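You operate a simulated robot arm through the tools that you are given. There is no shell and no other tool. Be economical: measure what you need, move in short steps, check, and stop when the job is done.

You run a simulated robot arm. Do the job below in one go: nothing can be reset, and whatever is moved stays where it is left.

TASK
Polish the brass tray, stand the brown cup on it and put one scoop of sugar in the cup.
Fine: white rag and tin scoop go back in their places, lid back on the crock.

The check looks at the end state, three seconds after you hand in, the way a careful person would. Anything else that was tipped, shoved, dropped, spilled or broken makes it a failure. A push-on lid holds only when it is set on centred and level and pressed home; a screw cap is set on level and turned clockwise until tight.

THE ROBOT
A 7-joint arm with a two-finger parallel gripper, fixed in place. Base frame: the origin is at the foot of the arm, x ahead of it, y to its left, z up; the work surface is at about z = 887. Lengths are in mm, angles in degrees, forces in N, time in s.
With the tool pointing down near the work surface it reaches from about 240 to 680 mm from the base axis. Its first joint turns from -66.0 to 66.0 degrees. Payload 2.4 kg.
The TCP is the grasp point between the finger pads, 30 mm short of the fingertips. In the tool frame z runs along the fingers and y along their closing line. Largest opening 94 mm; finger width 28, thickness 10; the body of the gripper, 50 by 96 mm, starts 55 mm behind the TCP.
Orientation is that of the tool frame in the base frame, as a unit quaternion [x, y, z, w]. With the fingers straight down and closing along the base's y, the tool's x points along the base's -x, its y along +y and its z along -z.

THE INTERFACE
- The arm moves only by the tool step_arm. Its argument "plan" is a list that holds one entry, the list of rows, each a list of 7 numbers: the shift along the tool's x, y, z in mm, then the turn, a rotation vector about the tool's x, y, z in degrees, then the finger opening in mm, from 0 to 94. In form: [[[dx, dy, dz, rx, ry, rz, gripper], ...]]. A call has 1 to 20 rows; each row is the pose to reach, as a shift and turn from the pose commanded when the call began, along the tool's axes at that moment. A row lasts 0.2 s, in which the tool goes at most 50 mm and 8.6 degrees; a call with a longer step from one row to the next is refused whole, and so is a gripper value outside its range. Where a pose cannot be reached the arm comes as near as it can. A force on the tool above 90 N (or 10 N above the force at the start of the call, whichever is more), or a blocked arm, ends the call early, and 0.2 s more pass. The fingers move at their own pace (about 153 mm/s each) and stop on an object; they squeeze with about 33 N. The grip force told is the motor's: it shows also when the fingers shut on nothing. Time passes only in rows, and 0.2 s behind the last, so rows that repeat a pose let the fingers close. The reply holds the time, the measured pose of the TCP, the force on the tool along the base axes, the opening and the grip force, in the units named above and with some noise.
- Cameras (640 x 400 px; columns grow to the right, rows downward): "scene" is fixed at [42, 478.4, 1448.2]; the picture's right is [-0.70, -0.71, 0.00], its down [-0.38, 0.38, -0.84] and it looks along [0.60, -0.59, -0.54] (base axes); focal length 286 px, centre (320, 200). "wrist" rides on the gripper at [-37, 0, -58] in the tool frame; the picture's right is [0.00, -1.00, 0.00], its down [0.97, 0.00, -0.24] and it looks along [0.24, 0.00, 0.97] (tool axes); focal length 218 px, centre (320, 200). There is no depth. A picture from a camera that has moved, and an enlarged one, comes with that camera's place and axes in the base frame and with its lens.
- capture(camera): a new picture of that camera. It takes no simulated time.
- zoom(camera, box): a new picture of the part [left, top, right, bottom] of that camera's present view, enlarged. It takes no simulated time.
- close_job(): hands the job in; it is judged then, once.

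Go step by step. Nothing tells you positions but the pictures and the camera data: compare them with the known pose of the tool, close in by small moves and look again before you grip or let go. The budget is 120 turns and 68 pictures, counting those below and the enlarged ones. Unless the task says otherwise, let go and move clear before handing in, and close with one line.

The tools are called after ">>>" by a JSON object that holds its "name" and its "arguments". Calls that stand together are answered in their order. step_arm: Moves the arm, as the interface text tells. Its arguments: {"type":"object","properties":{"plan":{"type":"array","items":{"type":"array","items":{"type":"array","items":{"type":"number"}}}}},"required":["plan"]} The other tools are called the same way: capture (camera) takes a picture; zoom (camera, box) takes an enlarged picture of a part of a camera's view; close_job () hands the job in.

At the start:

```text
t: 0.0
tcp_pos: [474.9, -0.5, 1257.6]
tool_rot: [0.0, 1.0, 0.0, 0.0]
ft_force: [-0.7, 0.3, 0.4]
finger_gap: 93.9
grip_force: 0.0
```

scene: 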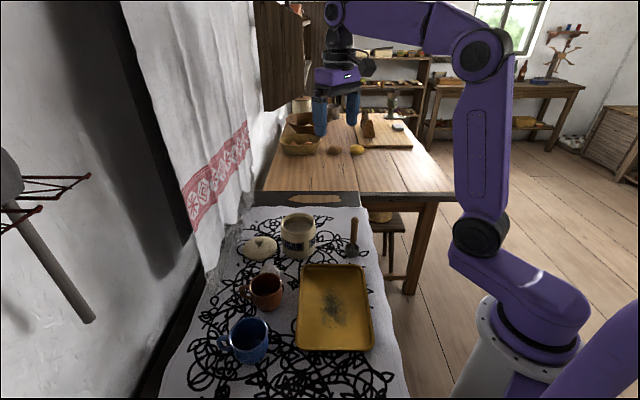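
wrist: 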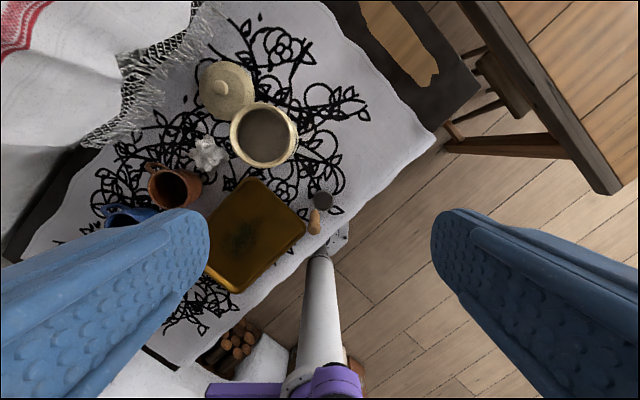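

I see the table with the crock, its lid off to one side, brown and blue cups, tray, scoop and a white rag between crock and brown cup. I'll take enlarged views first to measure.

>>> {"name": "zoom", "arguments": {"camera": "scene", "box": [200, 190, 420, 370]}}

>>> {"name": "zoom", "arguments": {"camera": "wrist", "box": [80, 40, 380, 300]}}

```text
2.22 times, centred on (310, 280) of scene
camera zoom: at [42.0, 478.4, 1448.2], right [-0.7, -0.71, 0.0], down [-0.38, 0.38, -0.84], along [0.6, -0.59, -0.54], focal length 635 px, centre (342, 22)
```

zoom: 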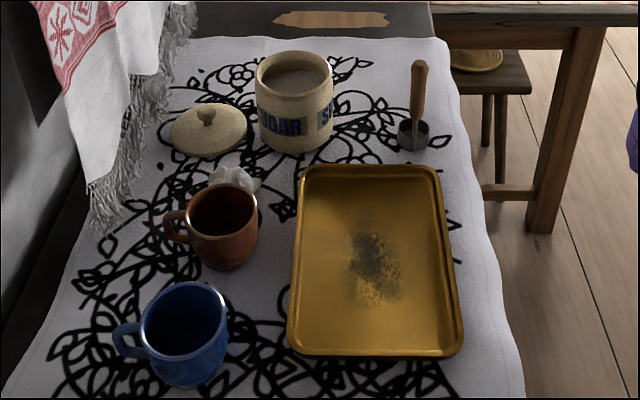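

```text
1.54 times, centred on (230, 170) of wrist
camera zoom: at [511.4, 0.0, 1316.6], right [0.0, -1.0, 0.0], down [-0.97, 0.0, 0.24], along [-0.24, 0.0, -0.97], focal length 336 px, centre (458, 246)
```

zoom: 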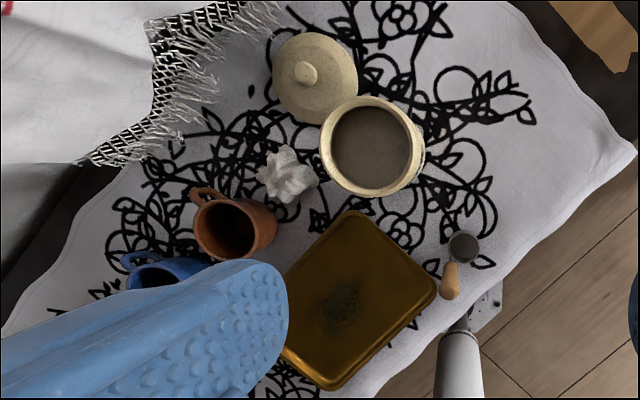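

Estimates: rag (496,206), brown cup (442,250), crock (526,86), lid (603,161), tray centre (330,152) with stain at (315,167), and a scoop with an upright handle at about (400,0). I'll move above the rag for a closer look.

>>> {"name": "step_arm", "arguments": {"plan": [[[-4, 35, 20, 0, 0, 0, 94], [-8, 70, 40, 0, 0, 0, 94], [-12, 105, 60, 0, 0, 0, 94], [-16, 140, 80, 0, 0, 0, 94], [-20, 175, 100, 0, 0, 0, 94], [-22, 206, 125, 0, 0, 0, 94], [-22, 206, 125, 0, 0, 0, 94]]]}}

>>> {"name": "capture", "arguments": {"camera": "wrist"}}

```text
t: 1.6
tcp_pos: [495.5, 206.5, 1134.4]
tool_rot: [-0.001, 1.0, 0.0, 0.0]
ft_force: [0.3, -0.1, -0.1]
finger_gap: 94.2
grip_force: 0.1
```

```text
63 pictures are left
camera wrist: at [533.1, 207.1, 1192.4], right [0.0, -1.0, 0.0], down [-0.97, 0.0, 0.24], along [-0.24, 0.0, -0.97], focal length 218 px, centre (320, 200)
```

wrist: 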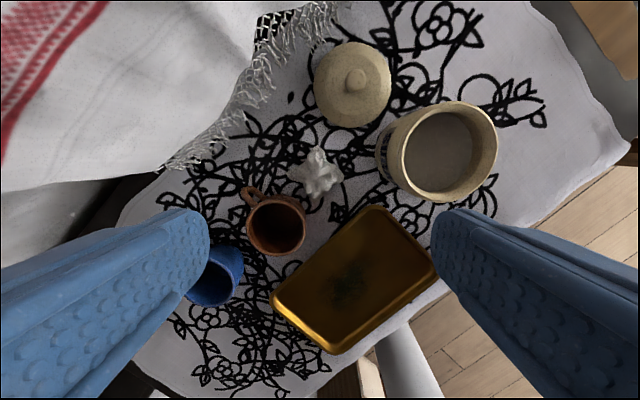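

The rag sits at about (497,208), cup centre about (442,258) with r≈35. I'll turn 45° so the fingers straddle the rag away from the cup, and come down part way.

>>> {"name": "step_arm", "arguments": {"plan": [[[-1, 1, 20, 0, 0, 7.5, 94], [-2, 2, 40, 0, 0, 15, 94], [-2, 2, 60, 0, 0, 22.5, 94], [-2, 2, 80, 0, 0, 30, 94], [-2, 2, 100, 0, 0, 37.5, 94], [-2, 2, 130, 0, 0, 45, 94], [-2, 2, 150, 0, 0, 45, 94], [-2, 2, 150, 0, 0, 45, 94]]]}}

>>> {"name": "capture", "arguments": {"camera": "wrist"}}

>>> {"name": "zoom", "arguments": {"camera": "scene", "box": [220, 180, 380, 320]}}

```text
t: 3.4
tcp_pos: [498.5, 208.4, 983.8]
tool_rot: [0.384, 0.924, 0.0, 0.001]
ft_force: [-0.5, 0.9, 0.2]
finger_gap: 93.9
grip_force: 0.0
```

```text
62 pictures are left
camera wrist: at [524.3, 181.9, 1041.4], right [-0.71, -0.71, 0.0], down [-0.69, 0.69, 0.24], along [-0.17, 0.17, -0.97], focal length 218 px, centre (320, 200)
```

wrist: 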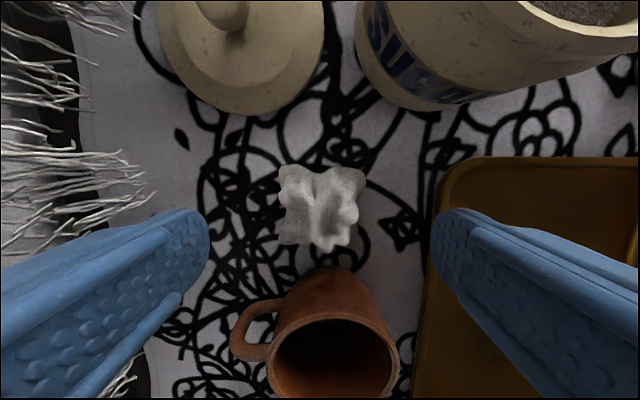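

```text
2.86 times, centred on (300, 250) of scene
camera zoom: at [42.0, 478.4, 1448.2], right [-0.7, -0.71, 0.0], down [-0.38, 0.38, -0.84], along [0.6, -0.59, -0.54], focal length 816 px, centre (377, 57)
```

zoom: 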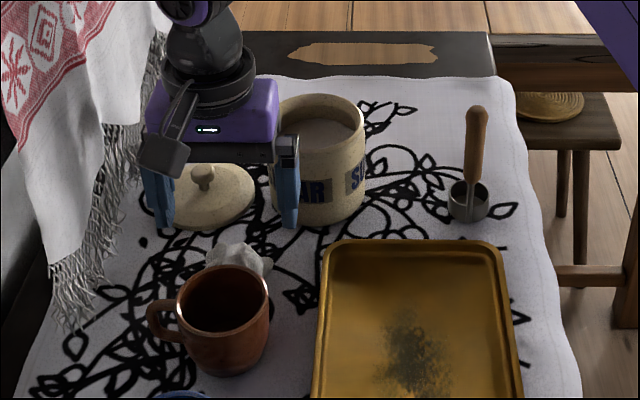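

Aligned on the rag. Going down with tips about 9 mm above the cloth and closing.

>>> {"name": "step_arm", "arguments": {"plan": [[[0, 0, 30, 0, 0, 0, 94], [0, 0, 50, 0, 0, 0, 94], [0, 0, 57, 0, 0, 0, 94], [0, 0, 57, 0, 0, 0, 40], [0, 0, 57, 0, 0, 0, 0], [0, 0, 57, 0, 0, 0, 0], [0, 0, 57, 0, 0, 0, 0]]]}}

>>> {"name": "capture", "arguments": {"camera": "wrist"}}

```text
t: 5.0
tcp_pos: [498.1, 208.8, 926.9]
tool_rot: [0.383, 0.924, 0.0, 0.0]
ft_force: [0.2, 0.2, 1.8]
finger_gap: 49.3
grip_force: 32.9
```

```text
60 pictures are left
camera wrist: at [524.3, 182.1, 984.4], right [-0.71, -0.71, 0.0], down [-0.69, 0.69, 0.24], along [-0.17, 0.17, -0.97], focal length 218 px, centre (320, 200)
```

wrist: 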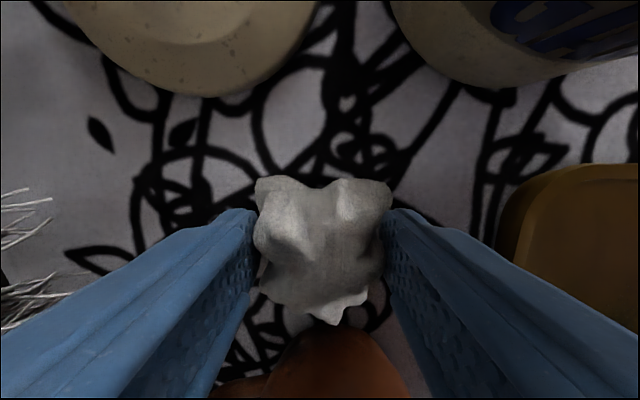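

Rag is gripped (49 mm). Lifting and carrying it above the stain near (318,165).

>>> {"name": "step_arm", "arguments": {"plan": [[[0, 0, -45, 0, 0, 0, 0], [0, 0, -90, 0, 0, 0, 0], [25, -40, -90, 0, 0, 0, 0], [50, -80, -90, 0, 0, 0, 0], [75, -120, -90, 0, 0, 0, 0], [97, -157, -90, 0, 0, 0, 0], [97, -157, -60, 0, 0, 0, 0], [97, -157, -60, 0, 0, 0, 0]]]}}

>>> {"name": "capture", "arguments": {"camera": "wrist"}}

>>> {"name": "capture", "arguments": {"camera": "scene"}}

```text
t: 6.8
tcp_pos: [317.4, 165.5, 986.4]
tool_rot: [0.383, 0.924, -0.001, 0.0]
ft_force: [-0.1, 0.6, 0.1]
finger_gap: 49.0
grip_force: 32.9
```

```text
59 pictures are left
camera wrist: at [344.2, 139.9, 1045.1], right [-0.71, -0.71, 0.0], down [-0.69, 0.69, 0.24], along [-0.17, 0.17, -0.97], focal length 218 px, centre (320, 200)
```

wrist: 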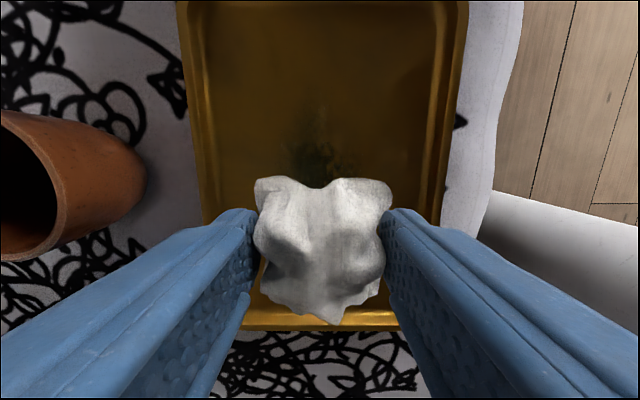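

```text
58 pictures are left
```

scene: 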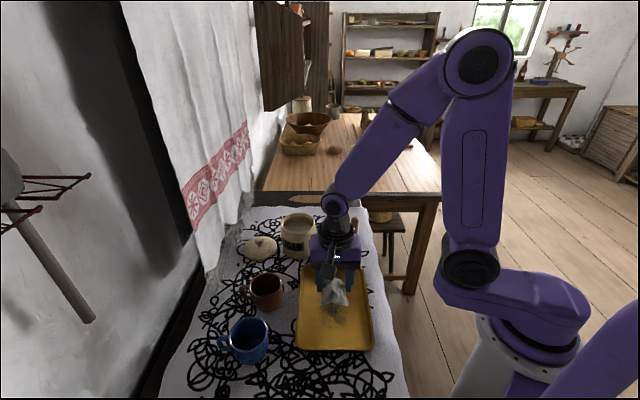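

Rag is over the stain with the tray walls clear on both sides. Descending slowly to find contact.

>>> {"name": "step_arm", "arguments": {"plan": [[[0, 0, 30, 0, 0, 0, 0], [0, 0, 46, 0, 0, 0, 0], [0, 0, 50, 0, 0, 0, 0], [0, 0, 53, 0, 0, 0, 0], [0, 0, 53, 0, 0, 0, 0]]]}}

```text
t: 8.0
tcp_pos: [317.7, 165.7, 932.8]
tool_rot: [0.382, 0.924, 0.0, 0.0]
ft_force: [0.3, -0.2, -0.5]
finger_gap: 48.7
grip_force: 33.4
```

>>> {"name": "step_arm", "arguments": {"plan": [[[0, 0, 1.5, 0, 0, 0, 0], [0, 0, 3, 0, 0, 0, 0], [0, 0, 3, 0, 0, 0, 0]]]}}

```text
t: 8.8
tcp_pos: [318.7, 165.3, 929.7]
tool_rot: [0.383, 0.924, 0.002, 0.0]
ft_force: [-0.7, -1.0, 11.5]
finger_gap: 49.0
grip_force: 33.5
```

Contact at about 11 N. First stroke along the tray's length, then check the force and that the tray stays put.

>>> {"name": "step_arm", "arguments": {"plan": [[[15, 0, 0, 0, 0, 0, 0], [30, 0, 0, 0, 0, 0, 0], [45, 0, 0, 0, 0, 0, 0], [55, 0, 0, 0, 0, 0, 0], [40, 0, 0, 0, 0, 0, 0], [20, 0, 0, 0, 0, 0, 0], [0, 0, 0, 0, 0, 0, 0], [-20, 0, 0, 0, 0, 0, 0], [-40, 0, 0, 0, 0, 0, 0], [-55, 0, 0, 0, 0, 0, 0]]]}}

>>> {"name": "zoom", "arguments": {"camera": "scene", "box": [200, 190, 420, 370]}}

```text
t: 11.0
tcp_pos: [357.8, 126.5, 930.4]
tool_rot: [0.382, 0.924, 0.0, 0.0]
ft_force: [-1.5, 0.2, -0.3]
finger_gap: 48.7
grip_force: 33.2
```

```text
2.22 times, centred on (310, 280) of scene
camera zoom: at [42.0, 478.4, 1448.2], right [-0.7, -0.71, 0.0], down [-0.38, 0.38, -0.84], along [0.6, -0.59, -0.54], focal length 635 px, centre (342, 22)
```

zoom: 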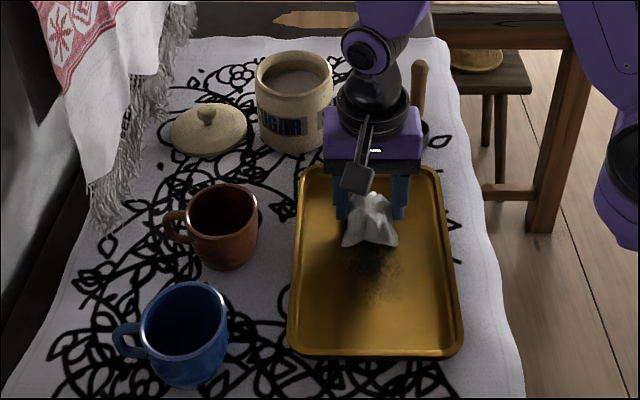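

The stroke is polishing and the tray hasn't moved, but the press has gone light. I'll press ~1.5 mm more and wipe in lanes.

>>> {"name": "step_arm", "arguments": {"plan": [[[0, 0, 1.5, 0, 0, 0, 0], [25, 0, 1.5, 0, 0, 0, 0], [55, 0, 1.5, 0, 0, 0, 0], [85, 0, 1.5, 0, 0, 0, 0], [110, 0, 1.5, 0, 0, 0, 0], [110, 18, 1.5, 0, 0, 0, 0], [85, 18, 1.5, 0, 0, 0, 0], [55, 18, 1.5, 0, 0, 0, 0], [25, 18, 1.5, 0, 0, 0, 0], [0, 18, 1.5, 0, 0, 0, 0], [0, 0, 1.5, 0, 0, 0, 0], [0, -18, 1.5, 0, 0, 0, 0], [25, -18, 1.5, 0, 0, 0, 0], [55, -18, 1.5, 0, 0, 0, 0], [85, -18, 1.5, 0, 0, 0, 0], [110, -18, 1.5, 0, 0, 0, 0], [110, 0, 1.5, 0, 0, 0, 0]]]}}

>>> {"name": "zoom", "arguments": {"camera": "scene", "box": [200, 190, 420, 370]}}

```text
t: 12.3
tcp_pos: [281.5, 205.9, 928.9]
tool_rot: [0.387, 0.922, -0.007, -0.004]
ft_force: [-5.5, -9.2, 39.7]
finger_gap: 49.0
grip_force: 33.1
stopped in row 6: the force on the tool passed its limit (the readings are from after the stop); the commanded pose is now the measured one
```

```text
2.22 times, centred on (310, 280) of scene
camera zoom: at [41.4, 477.9, 1448.4], right [-0.7, -0.71, 0.0], down [-0.38, 0.38, -0.84], along [0.6, -0.59, -0.54], focal length 635 px, centre (342, 22)
```

zoom: 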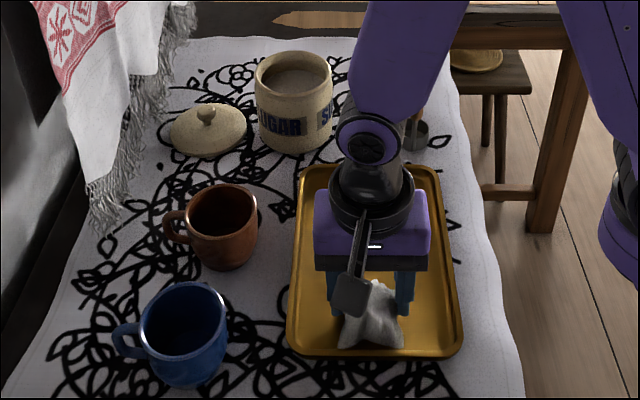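

The press peaked too high near the far end, so I'll lift off, level the tool and look at what remains.

>>> {"name": "step_arm", "arguments": {"plan": [[[0, 0, -10, 0, 0, 0, 0], [0, 0, -50, -0.9, -0.1, -0.5, 0], [0, 0, -90, -0.9, -0.1, -0.5, 0], [30, -10, -90, -0.9, -0.1, -0.5, 0], [30, -10, -90, -0.9, -0.1, -0.5, 0]]]}}

>>> {"name": "capture", "arguments": {"camera": "wrist"}}

>>> {"name": "zoom", "arguments": {"camera": "scene", "box": [200, 190, 420, 370]}}

```text
t: 13.6
tcp_pos: [254.8, 221.7, 1019.1]
tool_rot: [0.383, 0.924, 0.0, -0.002]
ft_force: [0.4, 0.3, 0.7]
finger_gap: 48.4
grip_force: 33.1
```

```text
55 pictures are left
camera wrist: at [281.4, 195.6, 1078.0], right [-0.71, -0.71, 0.0], down [-0.69, 0.69, 0.24], along [-0.17, 0.17, -0.97], focal length 218 px, centre (320, 200)
```

wrist: 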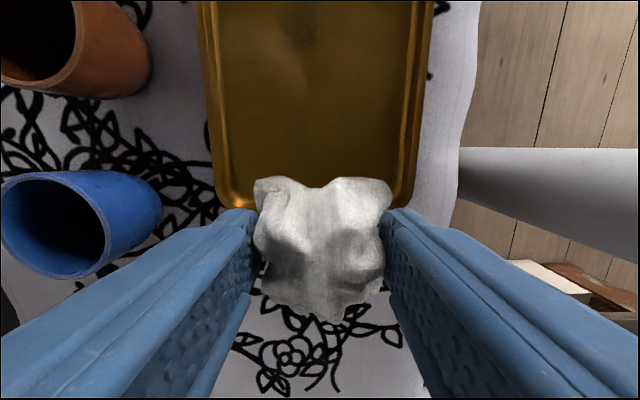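

```text
2.22 times, centred on (310, 280) of scene
camera zoom: at [42.0, 478.4, 1448.2], right [-0.7, -0.71, 0.0], down [-0.38, 0.38, -0.84], along [0.6, -0.59, -0.54], focal length 635 px, centre (342, 22)
```

zoom: 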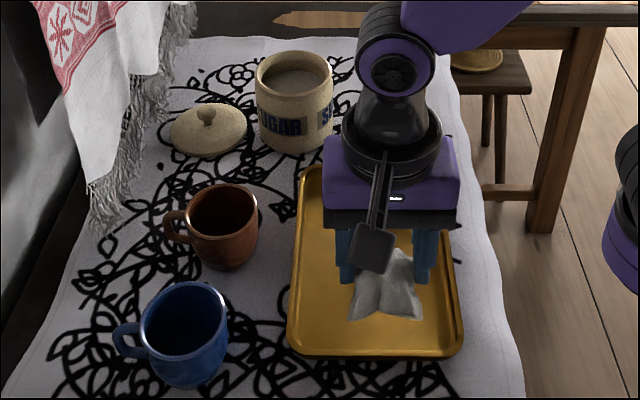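

I'll raise further to see the whole tray surface above the rag.

>>> {"name": "step_arm", "arguments": {"plan": [[[0, 0, -40, 0, 0, 0, 0], [0, 0, -80, 0, 0, 0, 0], [0, 0, -110, 0, 0, 0, 0], [0, 0, -110, 0, 0, 0, 0]]]}}

>>> {"name": "zoom", "arguments": {"camera": "wrist", "box": [200, 0, 440, 180]}}

```text
t: 14.6
tcp_pos: [254.8, 220.2, 1130.1]
tool_rot: [0.382, 0.924, 0.0, 0.0]
ft_force: [-0.4, 0.0, 0.1]
finger_gap: 48.8
grip_force: 33.4
```

```text
2.22 times, centred on (320, 90) of wrist
camera zoom: at [281.9, 195.1, 1188.2], right [-0.71, -0.71, 0.0], down [-0.69, 0.69, 0.24], along [-0.17, 0.17, -0.97], focal length 485 px, centre (320, 444)
```

zoom: 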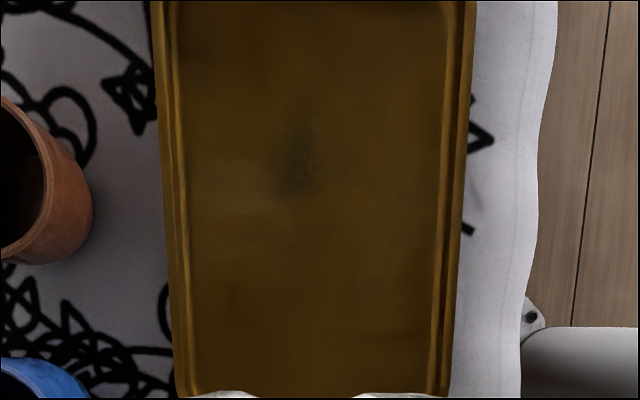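

A faint smear remains at about (353,144). Going back down there.

>>> {"name": "step_arm", "arguments": {"plan": [[[-40, 5, 30, 0, 0, 0, 0], [-80, 10, 60, 0, 0, 0, 0], [-123, 16, 80, 0, 0, 0, 0], [-123, 16, 125, 0, 0, 0, 0], [-123, 16, 165, 0, 0, 0, 0], [-123, 16, 190, 0, 0, 0, 0], [-123, 16, 198, 0, 0, 0, 0], [-123, 16, 200, 0, 0, 0, 0], [-123, 16, 200, 0, 0, 0, 0]]]}}

```text
refused: row 1 steps farther than a row can; nothing moved
```

>>> {"name": "step_arm", "arguments": {"plan": [[[-40, 5, 20, 0, 0, 0, 0], [-80, 10, 40, 0, 0, 0, 0], [-123, 16, 60, 0, 0, 0, 0], [-123, 16, 105, 0, 0, 0, 0], [-123, 16, 150, 0, 0, 0, 0], [-123, 16, 190, 0, 0, 0, 0], [-123, 16, 198, 0, 0, 0, 0], [-123, 16, 200, 0, 0, 0, 0], [-123, 16, 200, 0, 0, 0, 0]]]}}

```text
t: 16.6
tcp_pos: [354.5, 145.4, 930.3]
tool_rot: [0.382, 0.924, 0.002, 0.002]
ft_force: [-3.7, -1.0, 34.9]
finger_gap: 49.0
grip_force: 33.0
```

Force 35 N, so I'll ease off 1 mm and wipe around this patch.

>>> {"name": "step_arm", "arguments": {"plan": [[[0, 0, -1, 0, 0, 0, 0], [15, 0, -1, 0, 0, 0, 0], [30, 0, -1, 0, 0, 0, 0], [10, 0, -1, 0, 0, 0, 0], [-10, 0, -1, 0, 0, 0, 0], [-30, 0, -1, 0, 0, 0, 0], [-30, 12, -1, 0, 0, 0, 0], [-10, 12, -1, 0, 0, 0, 0], [10, 12, -1, 0, 0, 0, 0], [30, 12, -1, 0, 0, 0, 0], [30, -12, -1, 0, 0, 0, 0], [10, -12, -1, 0, 0, 0, 0], [-10, -12, -1, 0, 0, 0, 0], [-30, -12, -1, 0, 0, 0, 0], [-10, 0, -1, 0, 0, 0, 0], [20, 0, -1, 0, 0, 0, 0], [0, 0, -1, 0, 0, 0, 0]]]}}

```text
t: 20.1
tcp_pos: [355.3, 146.8, 929.6]
tool_rot: [0.382, 0.924, 0.001, 0.0]
ft_force: [-0.3, 0.9, 0.0]
finger_gap: 48.8
grip_force: 33.2
```

Lifting and moving back to view the tray.

>>> {"name": "step_arm", "arguments": {"plan": [[[0, 0, -45, 0, 0, 0, 0], [0, 0, -90, 0, 0, 0, 0], [40, -5, -110, 0, 0, 0, 0], [80, -10, -130, 0, 0, 0, 0], [120, -15, -155, 0, 0, 0, 0], [123, -16, -200, 0, 0, 0, 0], [123, -16, -200, 0, 0, 0, 0]]]}}

>>> {"name": "zoom", "arguments": {"camera": "wrist", "box": [200, 0, 440, 180]}}

```text
t: 21.8
tcp_pos: [256.2, 220.6, 1130.5]
tool_rot: [0.382, 0.924, 0.0, 0.0]
ft_force: [0.1, -0.6, -0.4]
finger_gap: 49.0
grip_force: 33.2
```

```text
2.22 times, centred on (320, 90) of wrist
camera zoom: at [282.7, 195.3, 1188.6], right [-0.71, -0.71, 0.0], down [-0.69, 0.69, 0.24], along [-0.17, 0.17, -0.97], focal length 485 px, centre (320, 444)
```

zoom: 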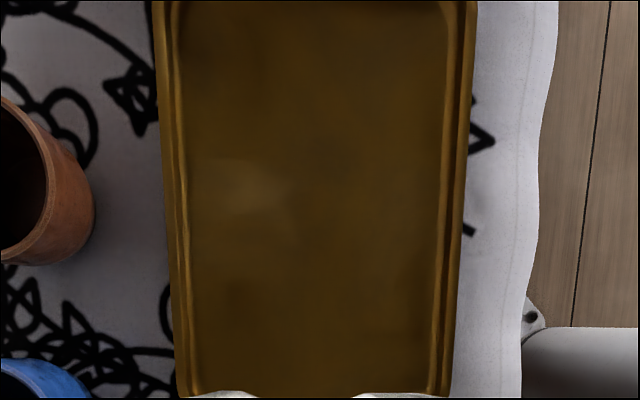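

The tray looks clean. Now returning the rag to its original place at (498,209).

>>> {"name": "step_arm", "arguments": {"plan": [[[-30, 27, 15, 0, 0, 0, 0], [-60, 54, 30, 0, 0, 0, 0], [-90, 81, 45, 0, 0, 0, 0], [-120, 108, 60, 0, 0, 0, 0], [-150, 135, 75, 0, 0, 0, 0], [-179.5, 162.5, 90, 0, 0, 0, 0], [-179.5, 162.5, 135, 0, 0, 0, 0], [-179.5, 162.5, 175, 0, 0, 0, 0], [-179.5, 162.5, 190, 0, 0, 0, 0], [-179.5, 162.5, 190, 0, 0, 0, 0]]]}}

>>> {"name": "zoom", "arguments": {"camera": "scene", "box": [200, 190, 420, 370]}}

```text
t: 23.9
tcp_pos: [496.7, 210.5, 939.3]
tool_rot: [0.382, 0.924, 0.0, 0.0]
ft_force: [0.3, -0.7, -0.6]
finger_gap: 48.4
grip_force: 32.8
```

```text
2.22 times, centred on (310, 280) of scene
camera zoom: at [42.0, 478.4, 1448.2], right [-0.7, -0.71, 0.0], down [-0.38, 0.38, -0.84], along [0.6, -0.59, -0.54], focal length 635 px, centre (342, 22)
```

zoom: 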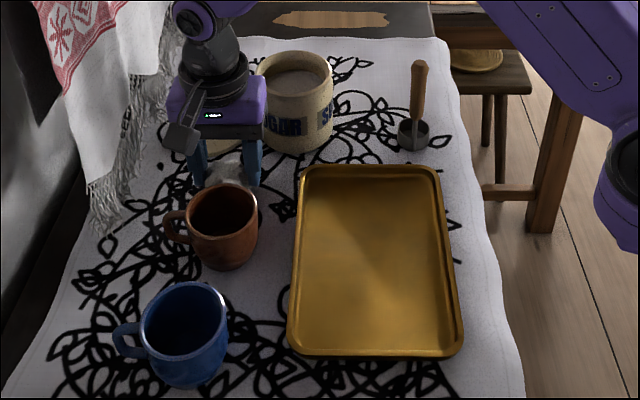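

The tray is clean and in place. Lowering the rag the last bit to touch.

>>> {"name": "step_arm", "arguments": {"plan": [[[-2, 0, 5, 0, 0, 0, 0], [-2, 0, 8, 0, 0, 0, 0], [-2, 0, 10, 0, 0, 0, 0], [-2, 0, 10, 0, 0, 0, 0]]]}}

```text
t: 24.9
tcp_pos: [498.8, 209.3, 930.7]
tool_rot: [0.382, 0.924, 0.001, 0.0]
ft_force: [-0.1, 0.0, -0.1]
finger_gap: 48.7
grip_force: 32.8
```

>>> {"name": "step_arm", "arguments": {"plan": [[[0, 0, 1.5, 0, 0, 0, 0], [0, 0, 2.5, 0, 0, 0, 0], [0, 0, 2.5, 0, 0, 0, 60], [0, 0, 2.5, 0, 0, 0, 90], [0, 0, 2.5, 0, 0, 0, 90], [0, 0, -20, 0, 0, 0, 90], [0, 0, -60, 0, 0, 0, 90], [0, 0, -100, 0, 0, 0, 90], [0, 0, -120, 0, 0, 0, 90]]]}}

>>> {"name": "capture", "arguments": {"camera": "wrist"}}

```text
t: 26.9
tcp_pos: [496.5, 209.0, 1049.6]
tool_rot: [0.382, 0.924, 0.001, -0.001]
ft_force: [0.1, -0.4, -0.3]
finger_gap: 89.9
grip_force: 0.0
```

```text
50 pictures are left
camera wrist: at [524.3, 183.3, 1108.6], right [-0.71, -0.71, 0.0], down [-0.69, 0.69, 0.24], along [-0.17, 0.17, -0.97], focal length 218 px, centre (320, 200)
```

wrist: 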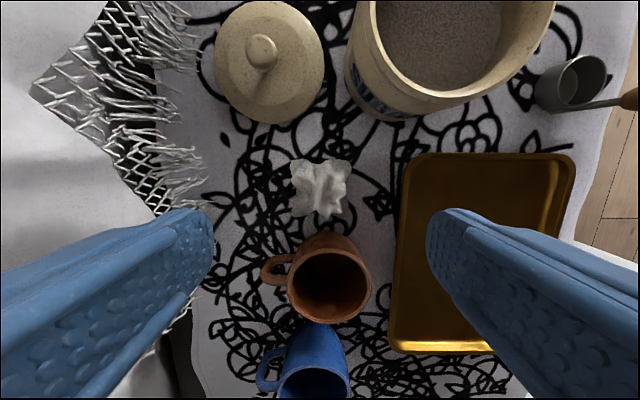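

The rag is back. For the cup I'll pinch its wall on the tray side (handle opposite), which avoids the rag and blue cup. Moving above the wall point (416,234).

>>> {"name": "step_arm", "arguments": {"plan": [[[25, -13, 0, 0, 0, 0, 60], [50, -26, 10, 0, 0, 0, 40], [75, -39, 25, 0, 0, 0, 40], [75, -39, 35, 0, 0, 0, 40], [75, -39, 35, 0, 0, 0, 40]]]}}

>>> {"name": "capture", "arguments": {"camera": "wrist"}}

>>> {"name": "zoom", "arguments": {"camera": "scene", "box": [220, 200, 360, 310]}}

```text
t: 28.1
tcp_pos: [417.4, 233.3, 1013.6]
tool_rot: [0.381, 0.924, 0.001, 0.0]
ft_force: [-0.8, 0.2, -0.4]
finger_gap: 40.2
grip_force: 0.0
```

```text
49 pictures are left
camera wrist: at [444.3, 208.3, 1072.7], right [-0.71, -0.71, 0.0], down [-0.69, 0.69, 0.24], along [-0.17, 0.17, -0.97], focal length 218 px, centre (320, 200)
```

wrist: 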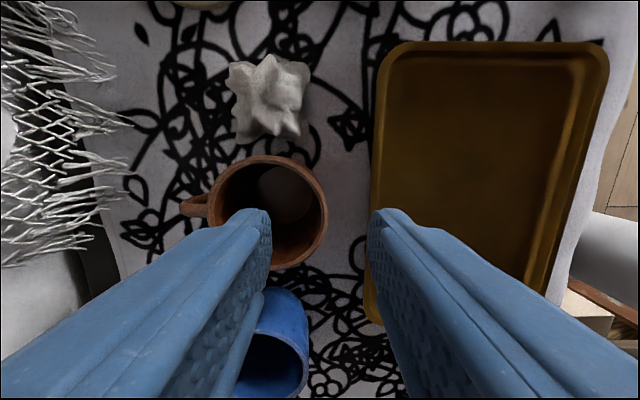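

```text
3.64 times, centred on (290, 255) of scene
camera zoom: at [42.0, 478.4, 1448.2], right [-0.7, -0.71, 0.0], down [-0.38, 0.38, -0.84], along [0.6, -0.59, -0.54], focal length 1039 px, centre (429, 0)
```

zoom: 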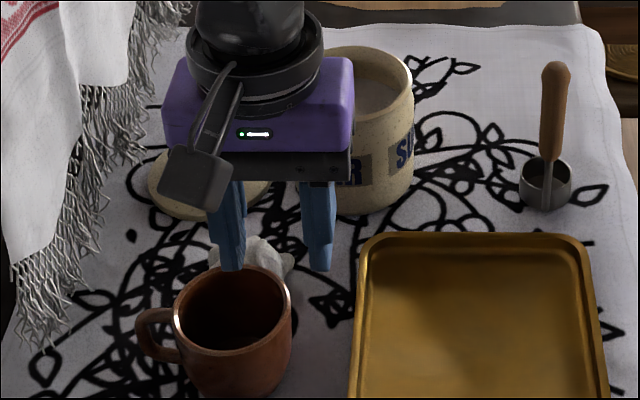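

Rim is at z≈952, centre (439.5,256), r≈33; the TCP is right over the wall. Descending to z≈942 and pinching the wall.

>>> {"name": "step_arm", "arguments": {"plan": [[[0, 0, 30, 0, 0, 0, 40], [0, 0, 55, 0, 0, 0, 40], [0, 0, 71, 0, 0, 0, 40], [0, 0, 71, 0, 0, 0, 40]]]}}

>>> {"name": "capture", "arguments": {"camera": "wrist"}}

```text
t: 29.1
tcp_pos: [417.3, 233.9, 943.9]
tool_rot: [0.382, 0.924, 0.0, 0.0]
ft_force: [-0.4, -0.3, -0.6]
finger_gap: 39.6
grip_force: 0.0
```

```text
47 pictures are left
camera wrist: at [444.5, 208.3, 1001.9], right [-0.71, -0.71, 0.0], down [-0.69, 0.69, 0.24], along [-0.17, 0.17, -0.97], focal length 218 px, centre (320, 200)
```

wrist: 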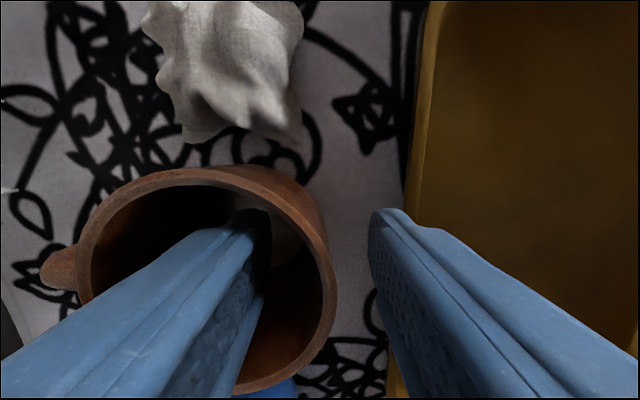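

Inner finger is in the cup, outer one clear of the tray. Closing and lifting slightly.

>>> {"name": "step_arm", "arguments": {"plan": [[[0, 1, 0, 0, 0, 0, 20], [0, 1, 0, 0, 0, 0, 10], [0, 1, 0, 0, 0, 0, 0], [0, 1, 0, 0, 0, 0, 0], [0, 1, 0, 0, 0, 0, 0], [0, 1, -8, 0, 0, 0, 0], [0, 1, -15, 0, 0, 0, 0], [0, 1, -15, 0, 0, 0, 0]]]}}

>>> {"name": "zoom", "arguments": {"camera": "scene", "box": [220, 200, 360, 310]}}

```text
t: 30.9
tcp_pos: [419.2, 235.3, 958.1]
tool_rot: [0.382, 0.924, 0.0, -0.001]
ft_force: [0.0, -0.2, -2.3]
finger_gap: 9.1
grip_force: 32.7
```

```text
3.64 times, centred on (290, 255) of scene
camera zoom: at [42.0, 478.4, 1448.2], right [-0.7, -0.71, 0.0], down [-0.38, 0.38, -0.84], along [0.6, -0.59, -0.54], focal length 1039 px, centre (429, 0)
```

zoom: 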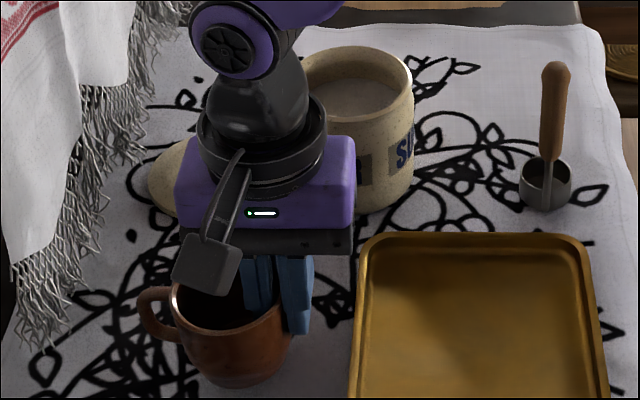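

The cup is held. Lifting higher and carrying it over the tray so its centre goes to about (335,147).

>>> {"name": "step_arm", "arguments": {"plan": [[[0, 0, -30, 0, 0, 0, 0], [0, 0, -45, 0, 0, 0, 0], [-1, -30, -45, 0, 0, 0, 0], [-1, -60, -45, 0, 0, 0, 0], [-2, -90, -45, 0, 0, 0, 0], [-3, -120, -45, 0, 0, 0, 0], [-3, -151, -45, 0, 0, 0, 0], [-3, -151, -20, 0, 0, 0, 0], [-3, -151, -5, 0, 0, 0, 0], [-3, -151, -5, 0, 0, 0, 0]]]}}

>>> {"name": "zoom", "arguments": {"camera": "scene", "box": [220, 200, 420, 360]}}

```text
t: 33.1
tcp_pos: [313.1, 125.8, 963.7]
tool_rot: [0.382, 0.924, 0.0, 0.001]
ft_force: [0.2, 0.2, -1.7]
finger_gap: 9.5
grip_force: 33.1
```

```text
2.50 times, centred on (320, 280) of scene
camera zoom: at [42.0, 478.4, 1448.2], right [-0.7, -0.71, 0.0], down [-0.38, 0.38, -0.84], along [0.6, -0.59, -0.54], focal length 714 px, centre (320, 0)
```

zoom: 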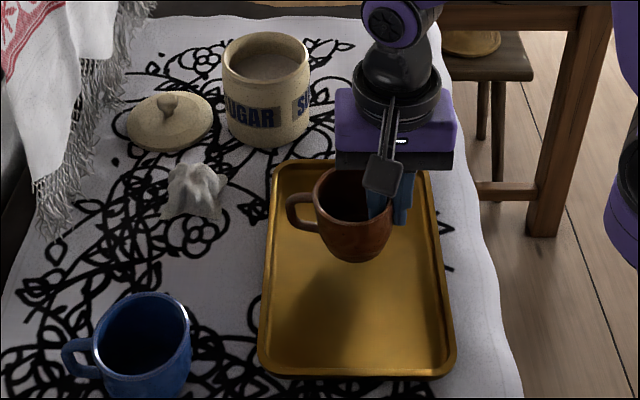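

The cup hangs over the tray centre area, upright. Lowering gently to contact.

>>> {"name": "step_arm", "arguments": {"plan": [[[0, 0, 8, 0, 0, 0, 0], [0, 0, 12, 0, 0, 0, 0], [0, 0, 14, 0, 0, 0, 0], [0, 0, 15, 0, 0, 0, 0], [0, 0, 15, 0, 0, 0, 0]]]}}

```text
t: 34.4
tcp_pos: [314.3, 126.2, 948.6]
tool_rot: [0.382, 0.924, 0.001, 0.0]
ft_force: [-8.0, -5.2, 20.8]
finger_gap: 9.7
grip_force: 33.2
```

Contact reached. Easing off a touch and opening.

>>> {"name": "step_arm", "arguments": {"plan": [[[0, 0, -0.7, 0, 0, 0, 0], [0, 0, -0.7, 0, 0, 0, 14], [0, 0, -0.7, 0, 0, 0, 26], [0, 0, -0.7, 0, 0, 0, 34], [0, 0, -0.7, 0, 0, 0, 34], [0, 0, -25, 0, 0, 0, 34], [0, 0, -60, 0, 0, 0, 34], [0, 0, -100, 0, 0, 0, 34]]]}}

>>> {"name": "capture", "arguments": {"camera": "wrist"}}

>>> {"name": "zoom", "arguments": {"camera": "scene", "box": [220, 200, 420, 360]}}

```text
t: 36.1
tcp_pos: [314.1, 126.3, 1049.3]
tool_rot: [0.382, 0.924, 0.001, -0.002]
ft_force: [0.6, -0.2, 1.0]
finger_gap: 33.9
grip_force: 0.0
```

```text
44 pictures are left
camera wrist: at [340.7, 100.4, 1107.8], right [-0.71, -0.71, 0.0], down [-0.69, 0.69, 0.24], along [-0.17, 0.17, -0.97], focal length 218 px, centre (320, 200)
```

wrist: 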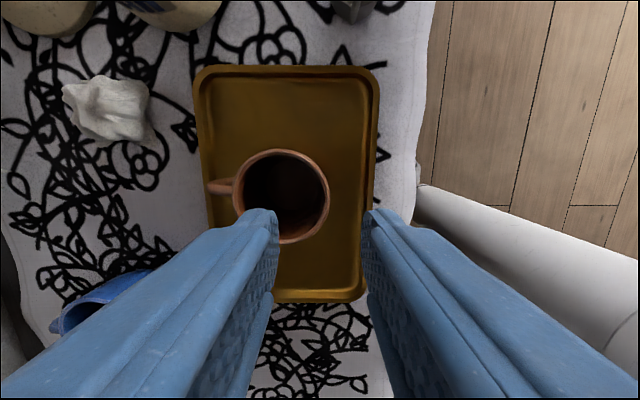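

```text
2.50 times, centred on (320, 280) of scene
camera zoom: at [42.0, 478.4, 1448.2], right [-0.7, -0.71, 0.0], down [-0.38, 0.38, -0.84], along [0.6, -0.59, -0.54], focal length 714 px, centre (320, 0)
```

zoom: 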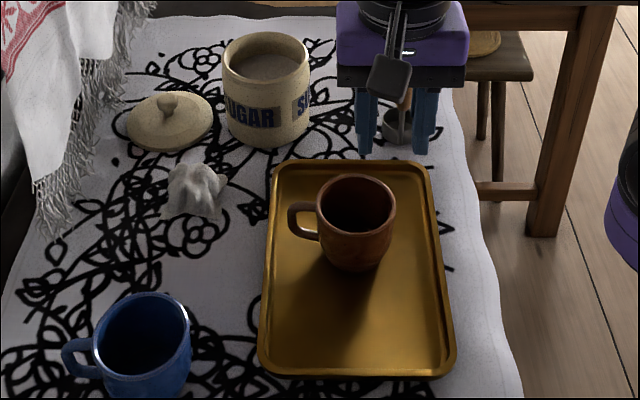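

The cup stands on the tray. Next the scoop: moving high above its handle with the tool turned back to yaw 0, and measuring.

>>> {"name": "step_arm", "arguments": {"plan": [[[-10, -2, -35, 0, 0, -7.5, 60], [-25, -5, -70, 0, 0, -15, 80], [-65, -12, -75, 0, 0, -22.5, 94], [-105, -20, -75, 0, 0, -30, 94], [-144, -27, -75, 0, 0, -37.5, 94], [-144, -27, -75, 0, 0, -45, 94], [-144, -27, -75, 0, 0, -45, 94]]]}}

>>> {"name": "capture", "arguments": {"camera": "wrist"}}

>>> {"name": "zoom", "arguments": {"camera": "scene", "box": [290, 180, 430, 290]}}

```text
t: 37.8
tcp_pos: [398.5, 5.0, 1123.0]
tool_rot: [-0.002, 1.0, 0.001, 0.001]
ft_force: [-0.7, 0.6, 0.8]
finger_gap: 94.3
grip_force: 0.1
```

```text
42 pictures are left
camera wrist: at [435.1, 5.3, 1182.1], right [0.0, -1.0, 0.0], down [-0.97, 0.0, 0.24], along [-0.24, 0.0, -0.97], focal length 218 px, centre (320, 200)
```

wrist: 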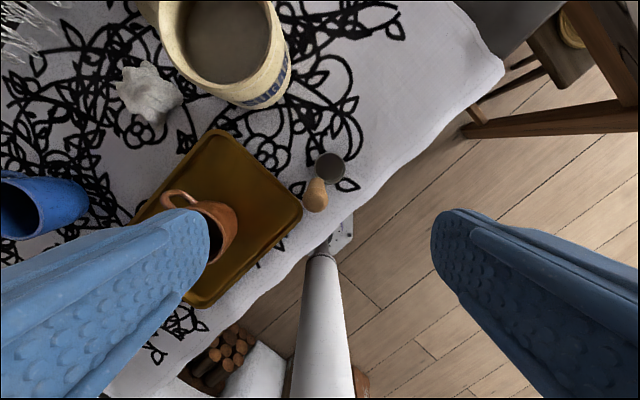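

```text
3.64 times, centred on (360, 235) of scene
camera zoom: at [42.0, 478.4, 1448.2], right [-0.7, -0.71, 0.0], down [-0.38, 0.38, -0.84], along [0.6, -0.59, -0.54], focal length 1039 px, centre (174, 73)
```

zoom: 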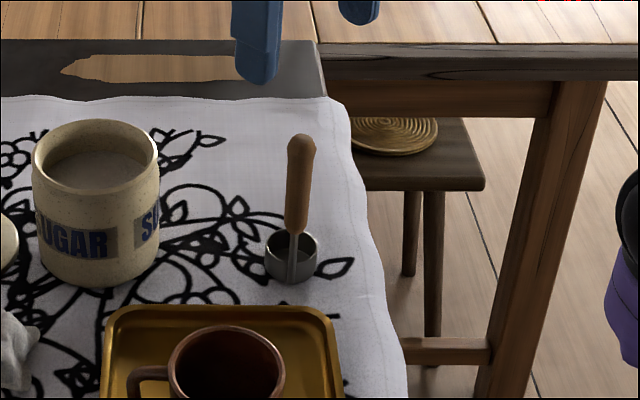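

Handle top is at (395,10,1021), bowl centre (408,-7), rim about z 907. Descending to just above the handle and checking.

>>> {"name": "step_arm", "arguments": {"plan": [[[2, 2, 30, 0, 0, 0, 94], [3.5, 4.5, 60, 0, 0, 0, 94], [3.5, 4.5, 70, 0, 0, 0, 70], [3.5, 4.5, 70, 0, 0, 0, 70]]]}}

>>> {"name": "capture", "arguments": {"camera": "wrist"}}

```text
t: 38.8
tcp_pos: [393.5, 9.2, 1053.6]
tool_rot: [-0.001, 1.0, 0.0, 0.0]
ft_force: [-0.5, 0.1, -0.3]
finger_gap: 70.1
grip_force: 0.0
```

```text
40 pictures are left
camera wrist: at [431.0, 9.5, 1111.9], right [0.0, -1.0, 0.0], down [-0.97, 0.0, 0.24], along [-0.24, 0.0, -0.97], focal length 218 px, centre (320, 200)
```

wrist: 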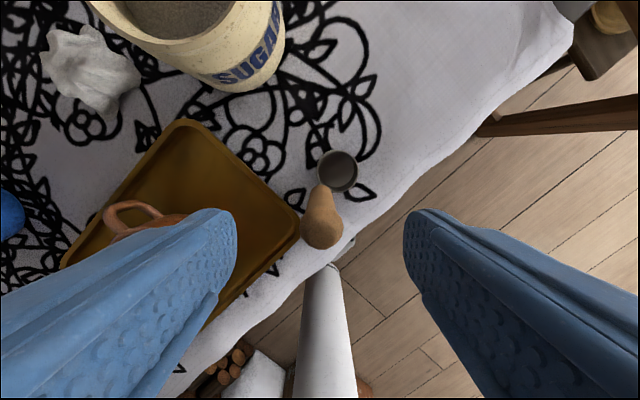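

Aligned on the handle. Descending and closing on it.

>>> {"name": "step_arm", "arguments": {"plan": [[[-1, 0, 35, 0, 0, 0, 70], [-1, 0, 60, 0, 0, 0, 70], [-1, 0, 63, 0, 0, 0, 40], [-1, 0, 63, 0, 0, 0, 10], [-1, 0, 63, 0, 0, 0, 0], [-1, 0, 63, 0, 0, 0, 0], [-1, 0, 63, 0, 0, 0, 0]]]}}

>>> {"name": "capture", "arguments": {"camera": "wrist"}}

>>> {"name": "zoom", "arguments": {"camera": "scene", "box": [290, 180, 430, 290]}}

```text
t: 40.4
tcp_pos: [394.8, 8.6, 991.3]
tool_rot: [-0.001, 1.0, 0.001, 0.0]
ft_force: [-0.5, -0.1, 0.1]
finger_gap: 16.8
grip_force: 32.7
```

```text
39 pictures are left
camera wrist: at [431.9, 9.6, 1049.8], right [0.0, -1.0, 0.0], down [-0.97, 0.0, 0.24], along [-0.24, 0.0, -0.97], focal length 218 px, centre (320, 200)
```

wrist: 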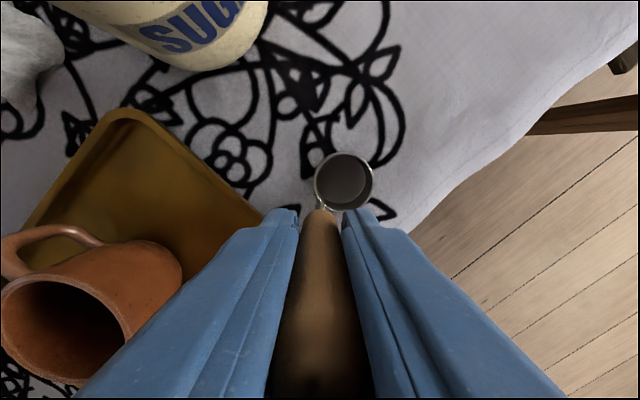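

```text
3.64 times, centred on (360, 235) of scene
camera zoom: at [42.0, 478.4, 1448.2], right [-0.7, -0.71, 0.0], down [-0.38, 0.38, -0.84], along [0.6, -0.59, -0.54], focal length 1039 px, centre (174, 73)
```

zoom: 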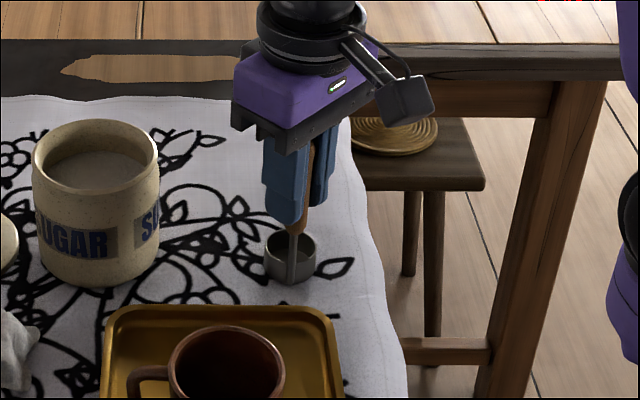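

Scoop is gripped at its home pose, TCP (394.8,8.6,991.3). I'll lift it and test the pouring tilt empty, high above the cup.

>>> {"name": "step_arm", "arguments": {"plan": [[[0, 0, -40, 0, 0, 0, 0], [0, 0, -85, 0, 0, 0, 0], [0, 0, -130, 0, 0, 0, 0], [25, 19, -150, 0, 0, 0, 0], [50, 38, -160, 0, 0, 0, 0], [74, 57, -160, -8, 0, 0, 0], [74, 57, -160, -16, 0, 0, 0], [74, 57, -160, -24, 0, 0, 0], [74, 57, -160, -32, 0, 0, 0], [74, 57, -160, -40, 0, 0, 0], [74, 57, -160, -48, 0, 0, 0], [74, 57, -160, -56, 0, 0, 0], [74, 57, -160, -64, 0, 0, 0], [74, 57, -160, -72, 0, 0, 0], [74, 57, -160, -80, 0, 0, 0], [74, 57, -160, -88, 0, 0, 0], [74, 57, -160, -96, 0, 0, 0], [74, 57, -160, -104, 0, 0, 0], [74, 57, -160, -104, 0, 0, 0]]]}}

>>> {"name": "capture", "arguments": {"camera": "scene"}}

```text
t: 44.4
tcp_pos: [319.9, 65.8, 1151.4]
tool_rot: [0.0, 0.615, 0.789, 0.0]
ft_force: [0.6, -0.5, -0.9]
finger_gap: 16.7
grip_force: 33.1
```

```text
37 pictures are left
```

scene: 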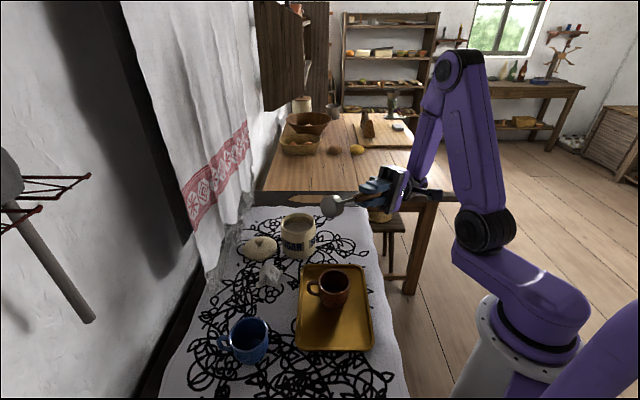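

The 104° tilt is reachable. Checking it also works lower, at pouring height (TCP z≈1005), still empty.

>>> {"name": "step_arm", "arguments": {"plan": [[[0, -42, -10.5, 0, 0, 0, 0], [0, -84, -21, 0, 0, 0, 0], [0, -116, -29, 0, 0, 0, 0], [0, -141, -35, 0, 0, 0, 0], [0, -141, -35, 0, 0, 0, 0]]]}}

>>> {"name": "zoom", "arguments": {"camera": "scene", "box": [260, 160, 460, 320]}}

>>> {"name": "capture", "arguments": {"camera": "wrist"}}

```text
t: 45.5
tcp_pos: [319.9, 66.2, 1006.0]
tool_rot: [-0.001, 0.615, 0.788, -0.001]
ft_force: [-0.4, -0.6, -0.9]
finger_gap: 16.7
grip_force: 32.9
```

```text
2.50 times, centred on (360, 240) of scene
camera zoom: at [42.0, 478.4, 1448.2], right [-0.7, -0.71, 0.0], down [-0.38, 0.38, -0.84], along [0.6, -0.59, -0.54], focal length 714 px, centre (220, 100)
```

zoom: 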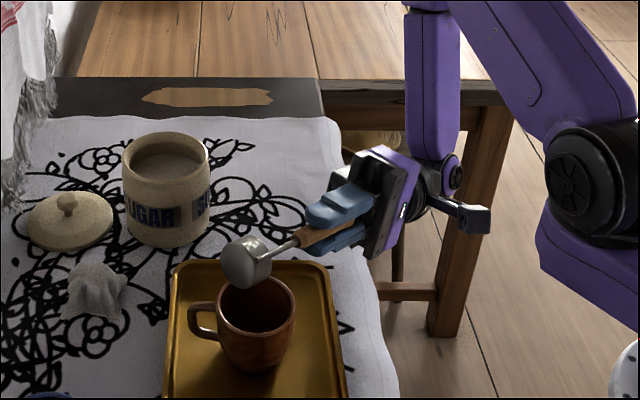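

```text
35 pictures are left
camera wrist: at [357.7, 10.8, 991.4], right [0.0, 0.24, -0.97], down [-0.97, -0.23, -0.06], along [-0.24, 0.94, 0.24], focal length 218 px, centre (320, 200)
```

wrist: 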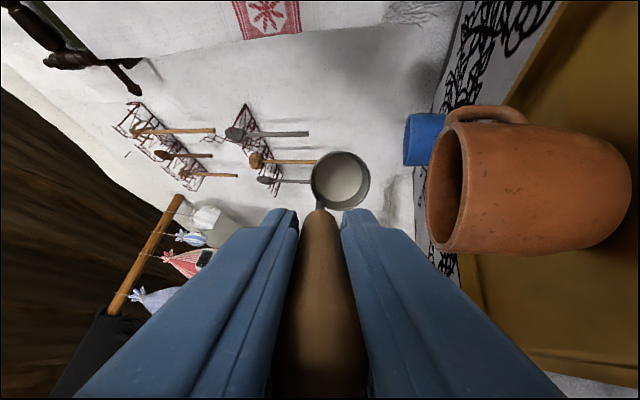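

Pouring tilt works at height too. Returning upright, then I'll go above the crock.

>>> {"name": "step_arm", "arguments": {"plan": [[[0, 45, 11, 0, 0, 0, 0], [0, 90, 22, 0, 0, 0, 0], [0, 135, 34, 8, 0, 0, 0], [0, 145, 36, 16, 0, 0, 0], [0, 145, 36, 24, 0, 0, 0], [0, 145, 36, 32, 0, 0, 0], [0, 145, 36, 40, 0, 0, 0], [0, 145, 36, 48, 0, 0, 0], [0, 145, 36, 56, 0, 0, 0], [0, 145, 36, 64, 0, 0, 0], [0, 145, 36, 72, 0, 0, 0], [0, 145, 36, 80, 0, 0, 0], [0, 145, 36, 88, 0, 0, 0], [0, 145, 36, 96, 0, 0, 0], [0, 145, 36, 104, 0, 0, 0], [0, 145, 36, 104, 0, 0, 0]]]}}

```text
t: 49.0
tcp_pos: [320.8, 66.3, 1155.3]
tool_rot: [-0.001, 1.0, 0.001, 0.001]
ft_force: [0.2, 0.1, -0.9]
finger_gap: 16.6
grip_force: 33.1
```

Upright again. Moving to above the crock.

>>> {"name": "step_arm", "arguments": {"plan": [[[-40, 7, 0, 0, 0, 0, 0], [-80, 14, 0, 0, 0, 0, 0], [-120, 21, 10, 0, 0, 0, 0], [-160, 28, 20, 0, 0, 0, 0], [-191, 34, 40, 0, 0, 0, 0], [-191, 34, 45, 0, 0, 0, 0]]]}}

>>> {"name": "capture", "arguments": {"camera": "wrist"}}

>>> {"name": "zoom", "arguments": {"camera": "scene", "box": [230, 140, 390, 270]}}

```text
t: 50.4
tcp_pos: [511.9, 101.1, 1108.5]
tool_rot: [-0.001, 1.0, 0.001, -0.001]
ft_force: [1.0, -0.4, -0.4]
finger_gap: 16.9
grip_force: 32.9
```

```text
34 pictures are left
camera wrist: at [549.1, 100.6, 1167.7], right [0.0, -1.0, 0.0], down [-0.97, 0.0, 0.24], along [-0.24, 0.0, -0.97], focal length 218 px, centre (320, 200)
```

wrist: 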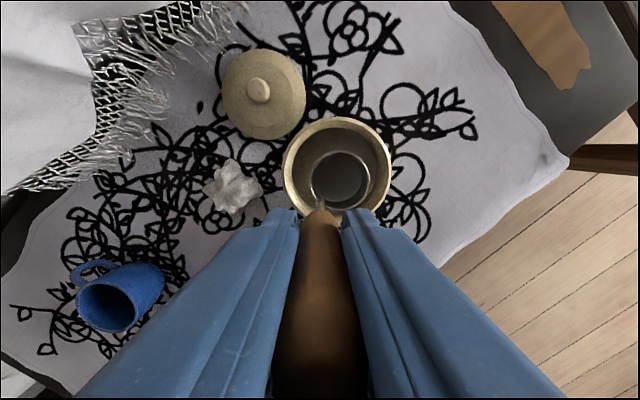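

```text
3.08 times, centred on (310, 205) of scene
camera zoom: at [42.1, 478.4, 1448.2], right [-0.7, -0.71, 0.0], down [-0.38, 0.38, -0.84], along [0.6, -0.59, -0.54], focal length 879 px, centre (351, 185)
```

zoom: 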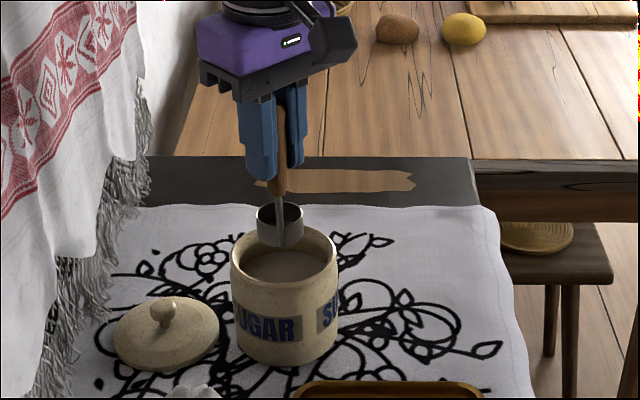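

Crock centre is (530,85), sugar surface ≈ z 940. Lowering the bowl to the surface and then in, watching force.

>>> {"name": "step_arm", "arguments": {"plan": [[[-3.5, -1.5, 25, 0, 0, 0, 0], [-3.5, -1.5, 50, 0, 0, 0, 0], [-3.5, -1.5, 65, 0, 0, 0, 0], [-3.5, -1.5, 72, 0, 0, 0, 0], [-3.5, -1.5, 80, 0, 0, 0, 0], [-3.5, -1.5, 80, 0, 0, 0, 0]]]}}

>>> {"name": "capture", "arguments": {"camera": "wrist"}}

```text
t: 51.8
tcp_pos: [515.0, 98.4, 1029.9]
tool_rot: [-0.001, 1.0, 0.001, -0.001]
ft_force: [0.3, -0.7, -1.5]
finger_gap: 16.8
grip_force: 33.3
```

```text
32 pictures are left
camera wrist: at [551.9, 99.3, 1088.3], right [0.0, -1.0, 0.0], down [-0.97, 0.0, 0.24], along [-0.24, 0.0, -0.97], focal length 218 px, centre (320, 200)
```

wrist: 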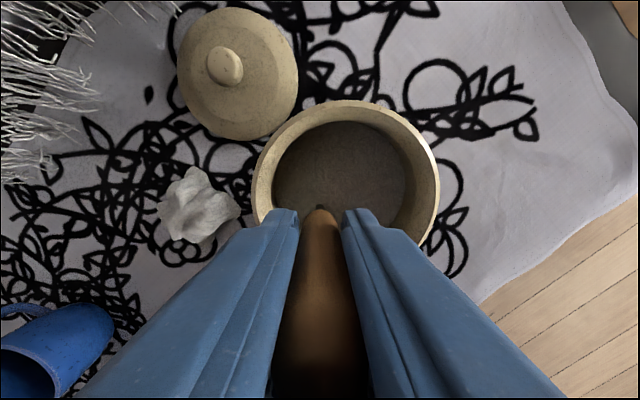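

The bowl is fully below the sugar surface. Lifting straight up and inspecting.

>>> {"name": "step_arm", "arguments": {"plan": [[[0, 0, 3, 0, 0, 0, 0], [0, 0, 3, 0, 0, 0, 0], [0, 0, -8, 0, 0, 0, 0], [0, 0, -25, 0, 0, 0, 0], [0, 0, -50, 0, 0, 0, 0], [0, 0, -80, 0, 0, 0, 0], [0, 0, -80, 0, 0, 0, 0]]]}}

>>> {"name": "zoom", "arguments": {"camera": "wrist", "box": [240, 90, 420, 240]}}

>>> {"name": "zoom", "arguments": {"camera": "scene", "box": [250, 170, 350, 260]}}

```text
t: 53.4
tcp_pos: [514.8, 98.5, 1109.2]
tool_rot: [-0.001, 1.0, 0.001, -0.001]
ft_force: [-0.8, 0.5, -1.9]
finger_gap: 16.6
grip_force: 32.9
```

```text
2.67 times, centred on (330, 165) of wrist
camera zoom: at [552.6, 99.1, 1168.3], right [0.0, -1.0, 0.0], down [-0.97, 0.0, 0.24], along [-0.24, 0.0, -0.97], focal length 582 px, centre (293, 293)
```

zoom: 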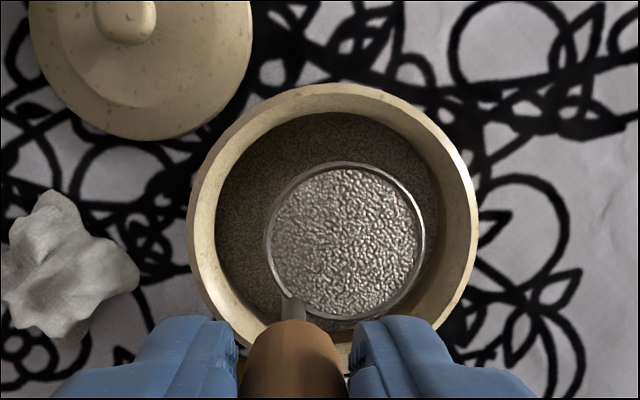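

```text
4.44 times, centred on (300, 215) of scene
camera zoom: at [42.0, 478.4, 1448.2], right [-0.7, -0.71, 0.0], down [-0.38, 0.38, -0.84], along [0.6, -0.59, -0.54], focal length 1270 px, centre (409, 133)
```

zoom: 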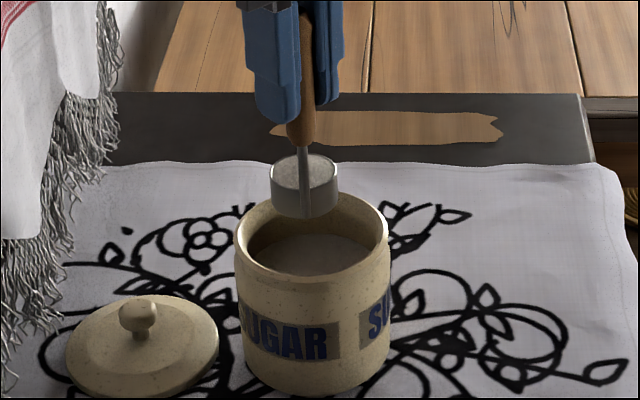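

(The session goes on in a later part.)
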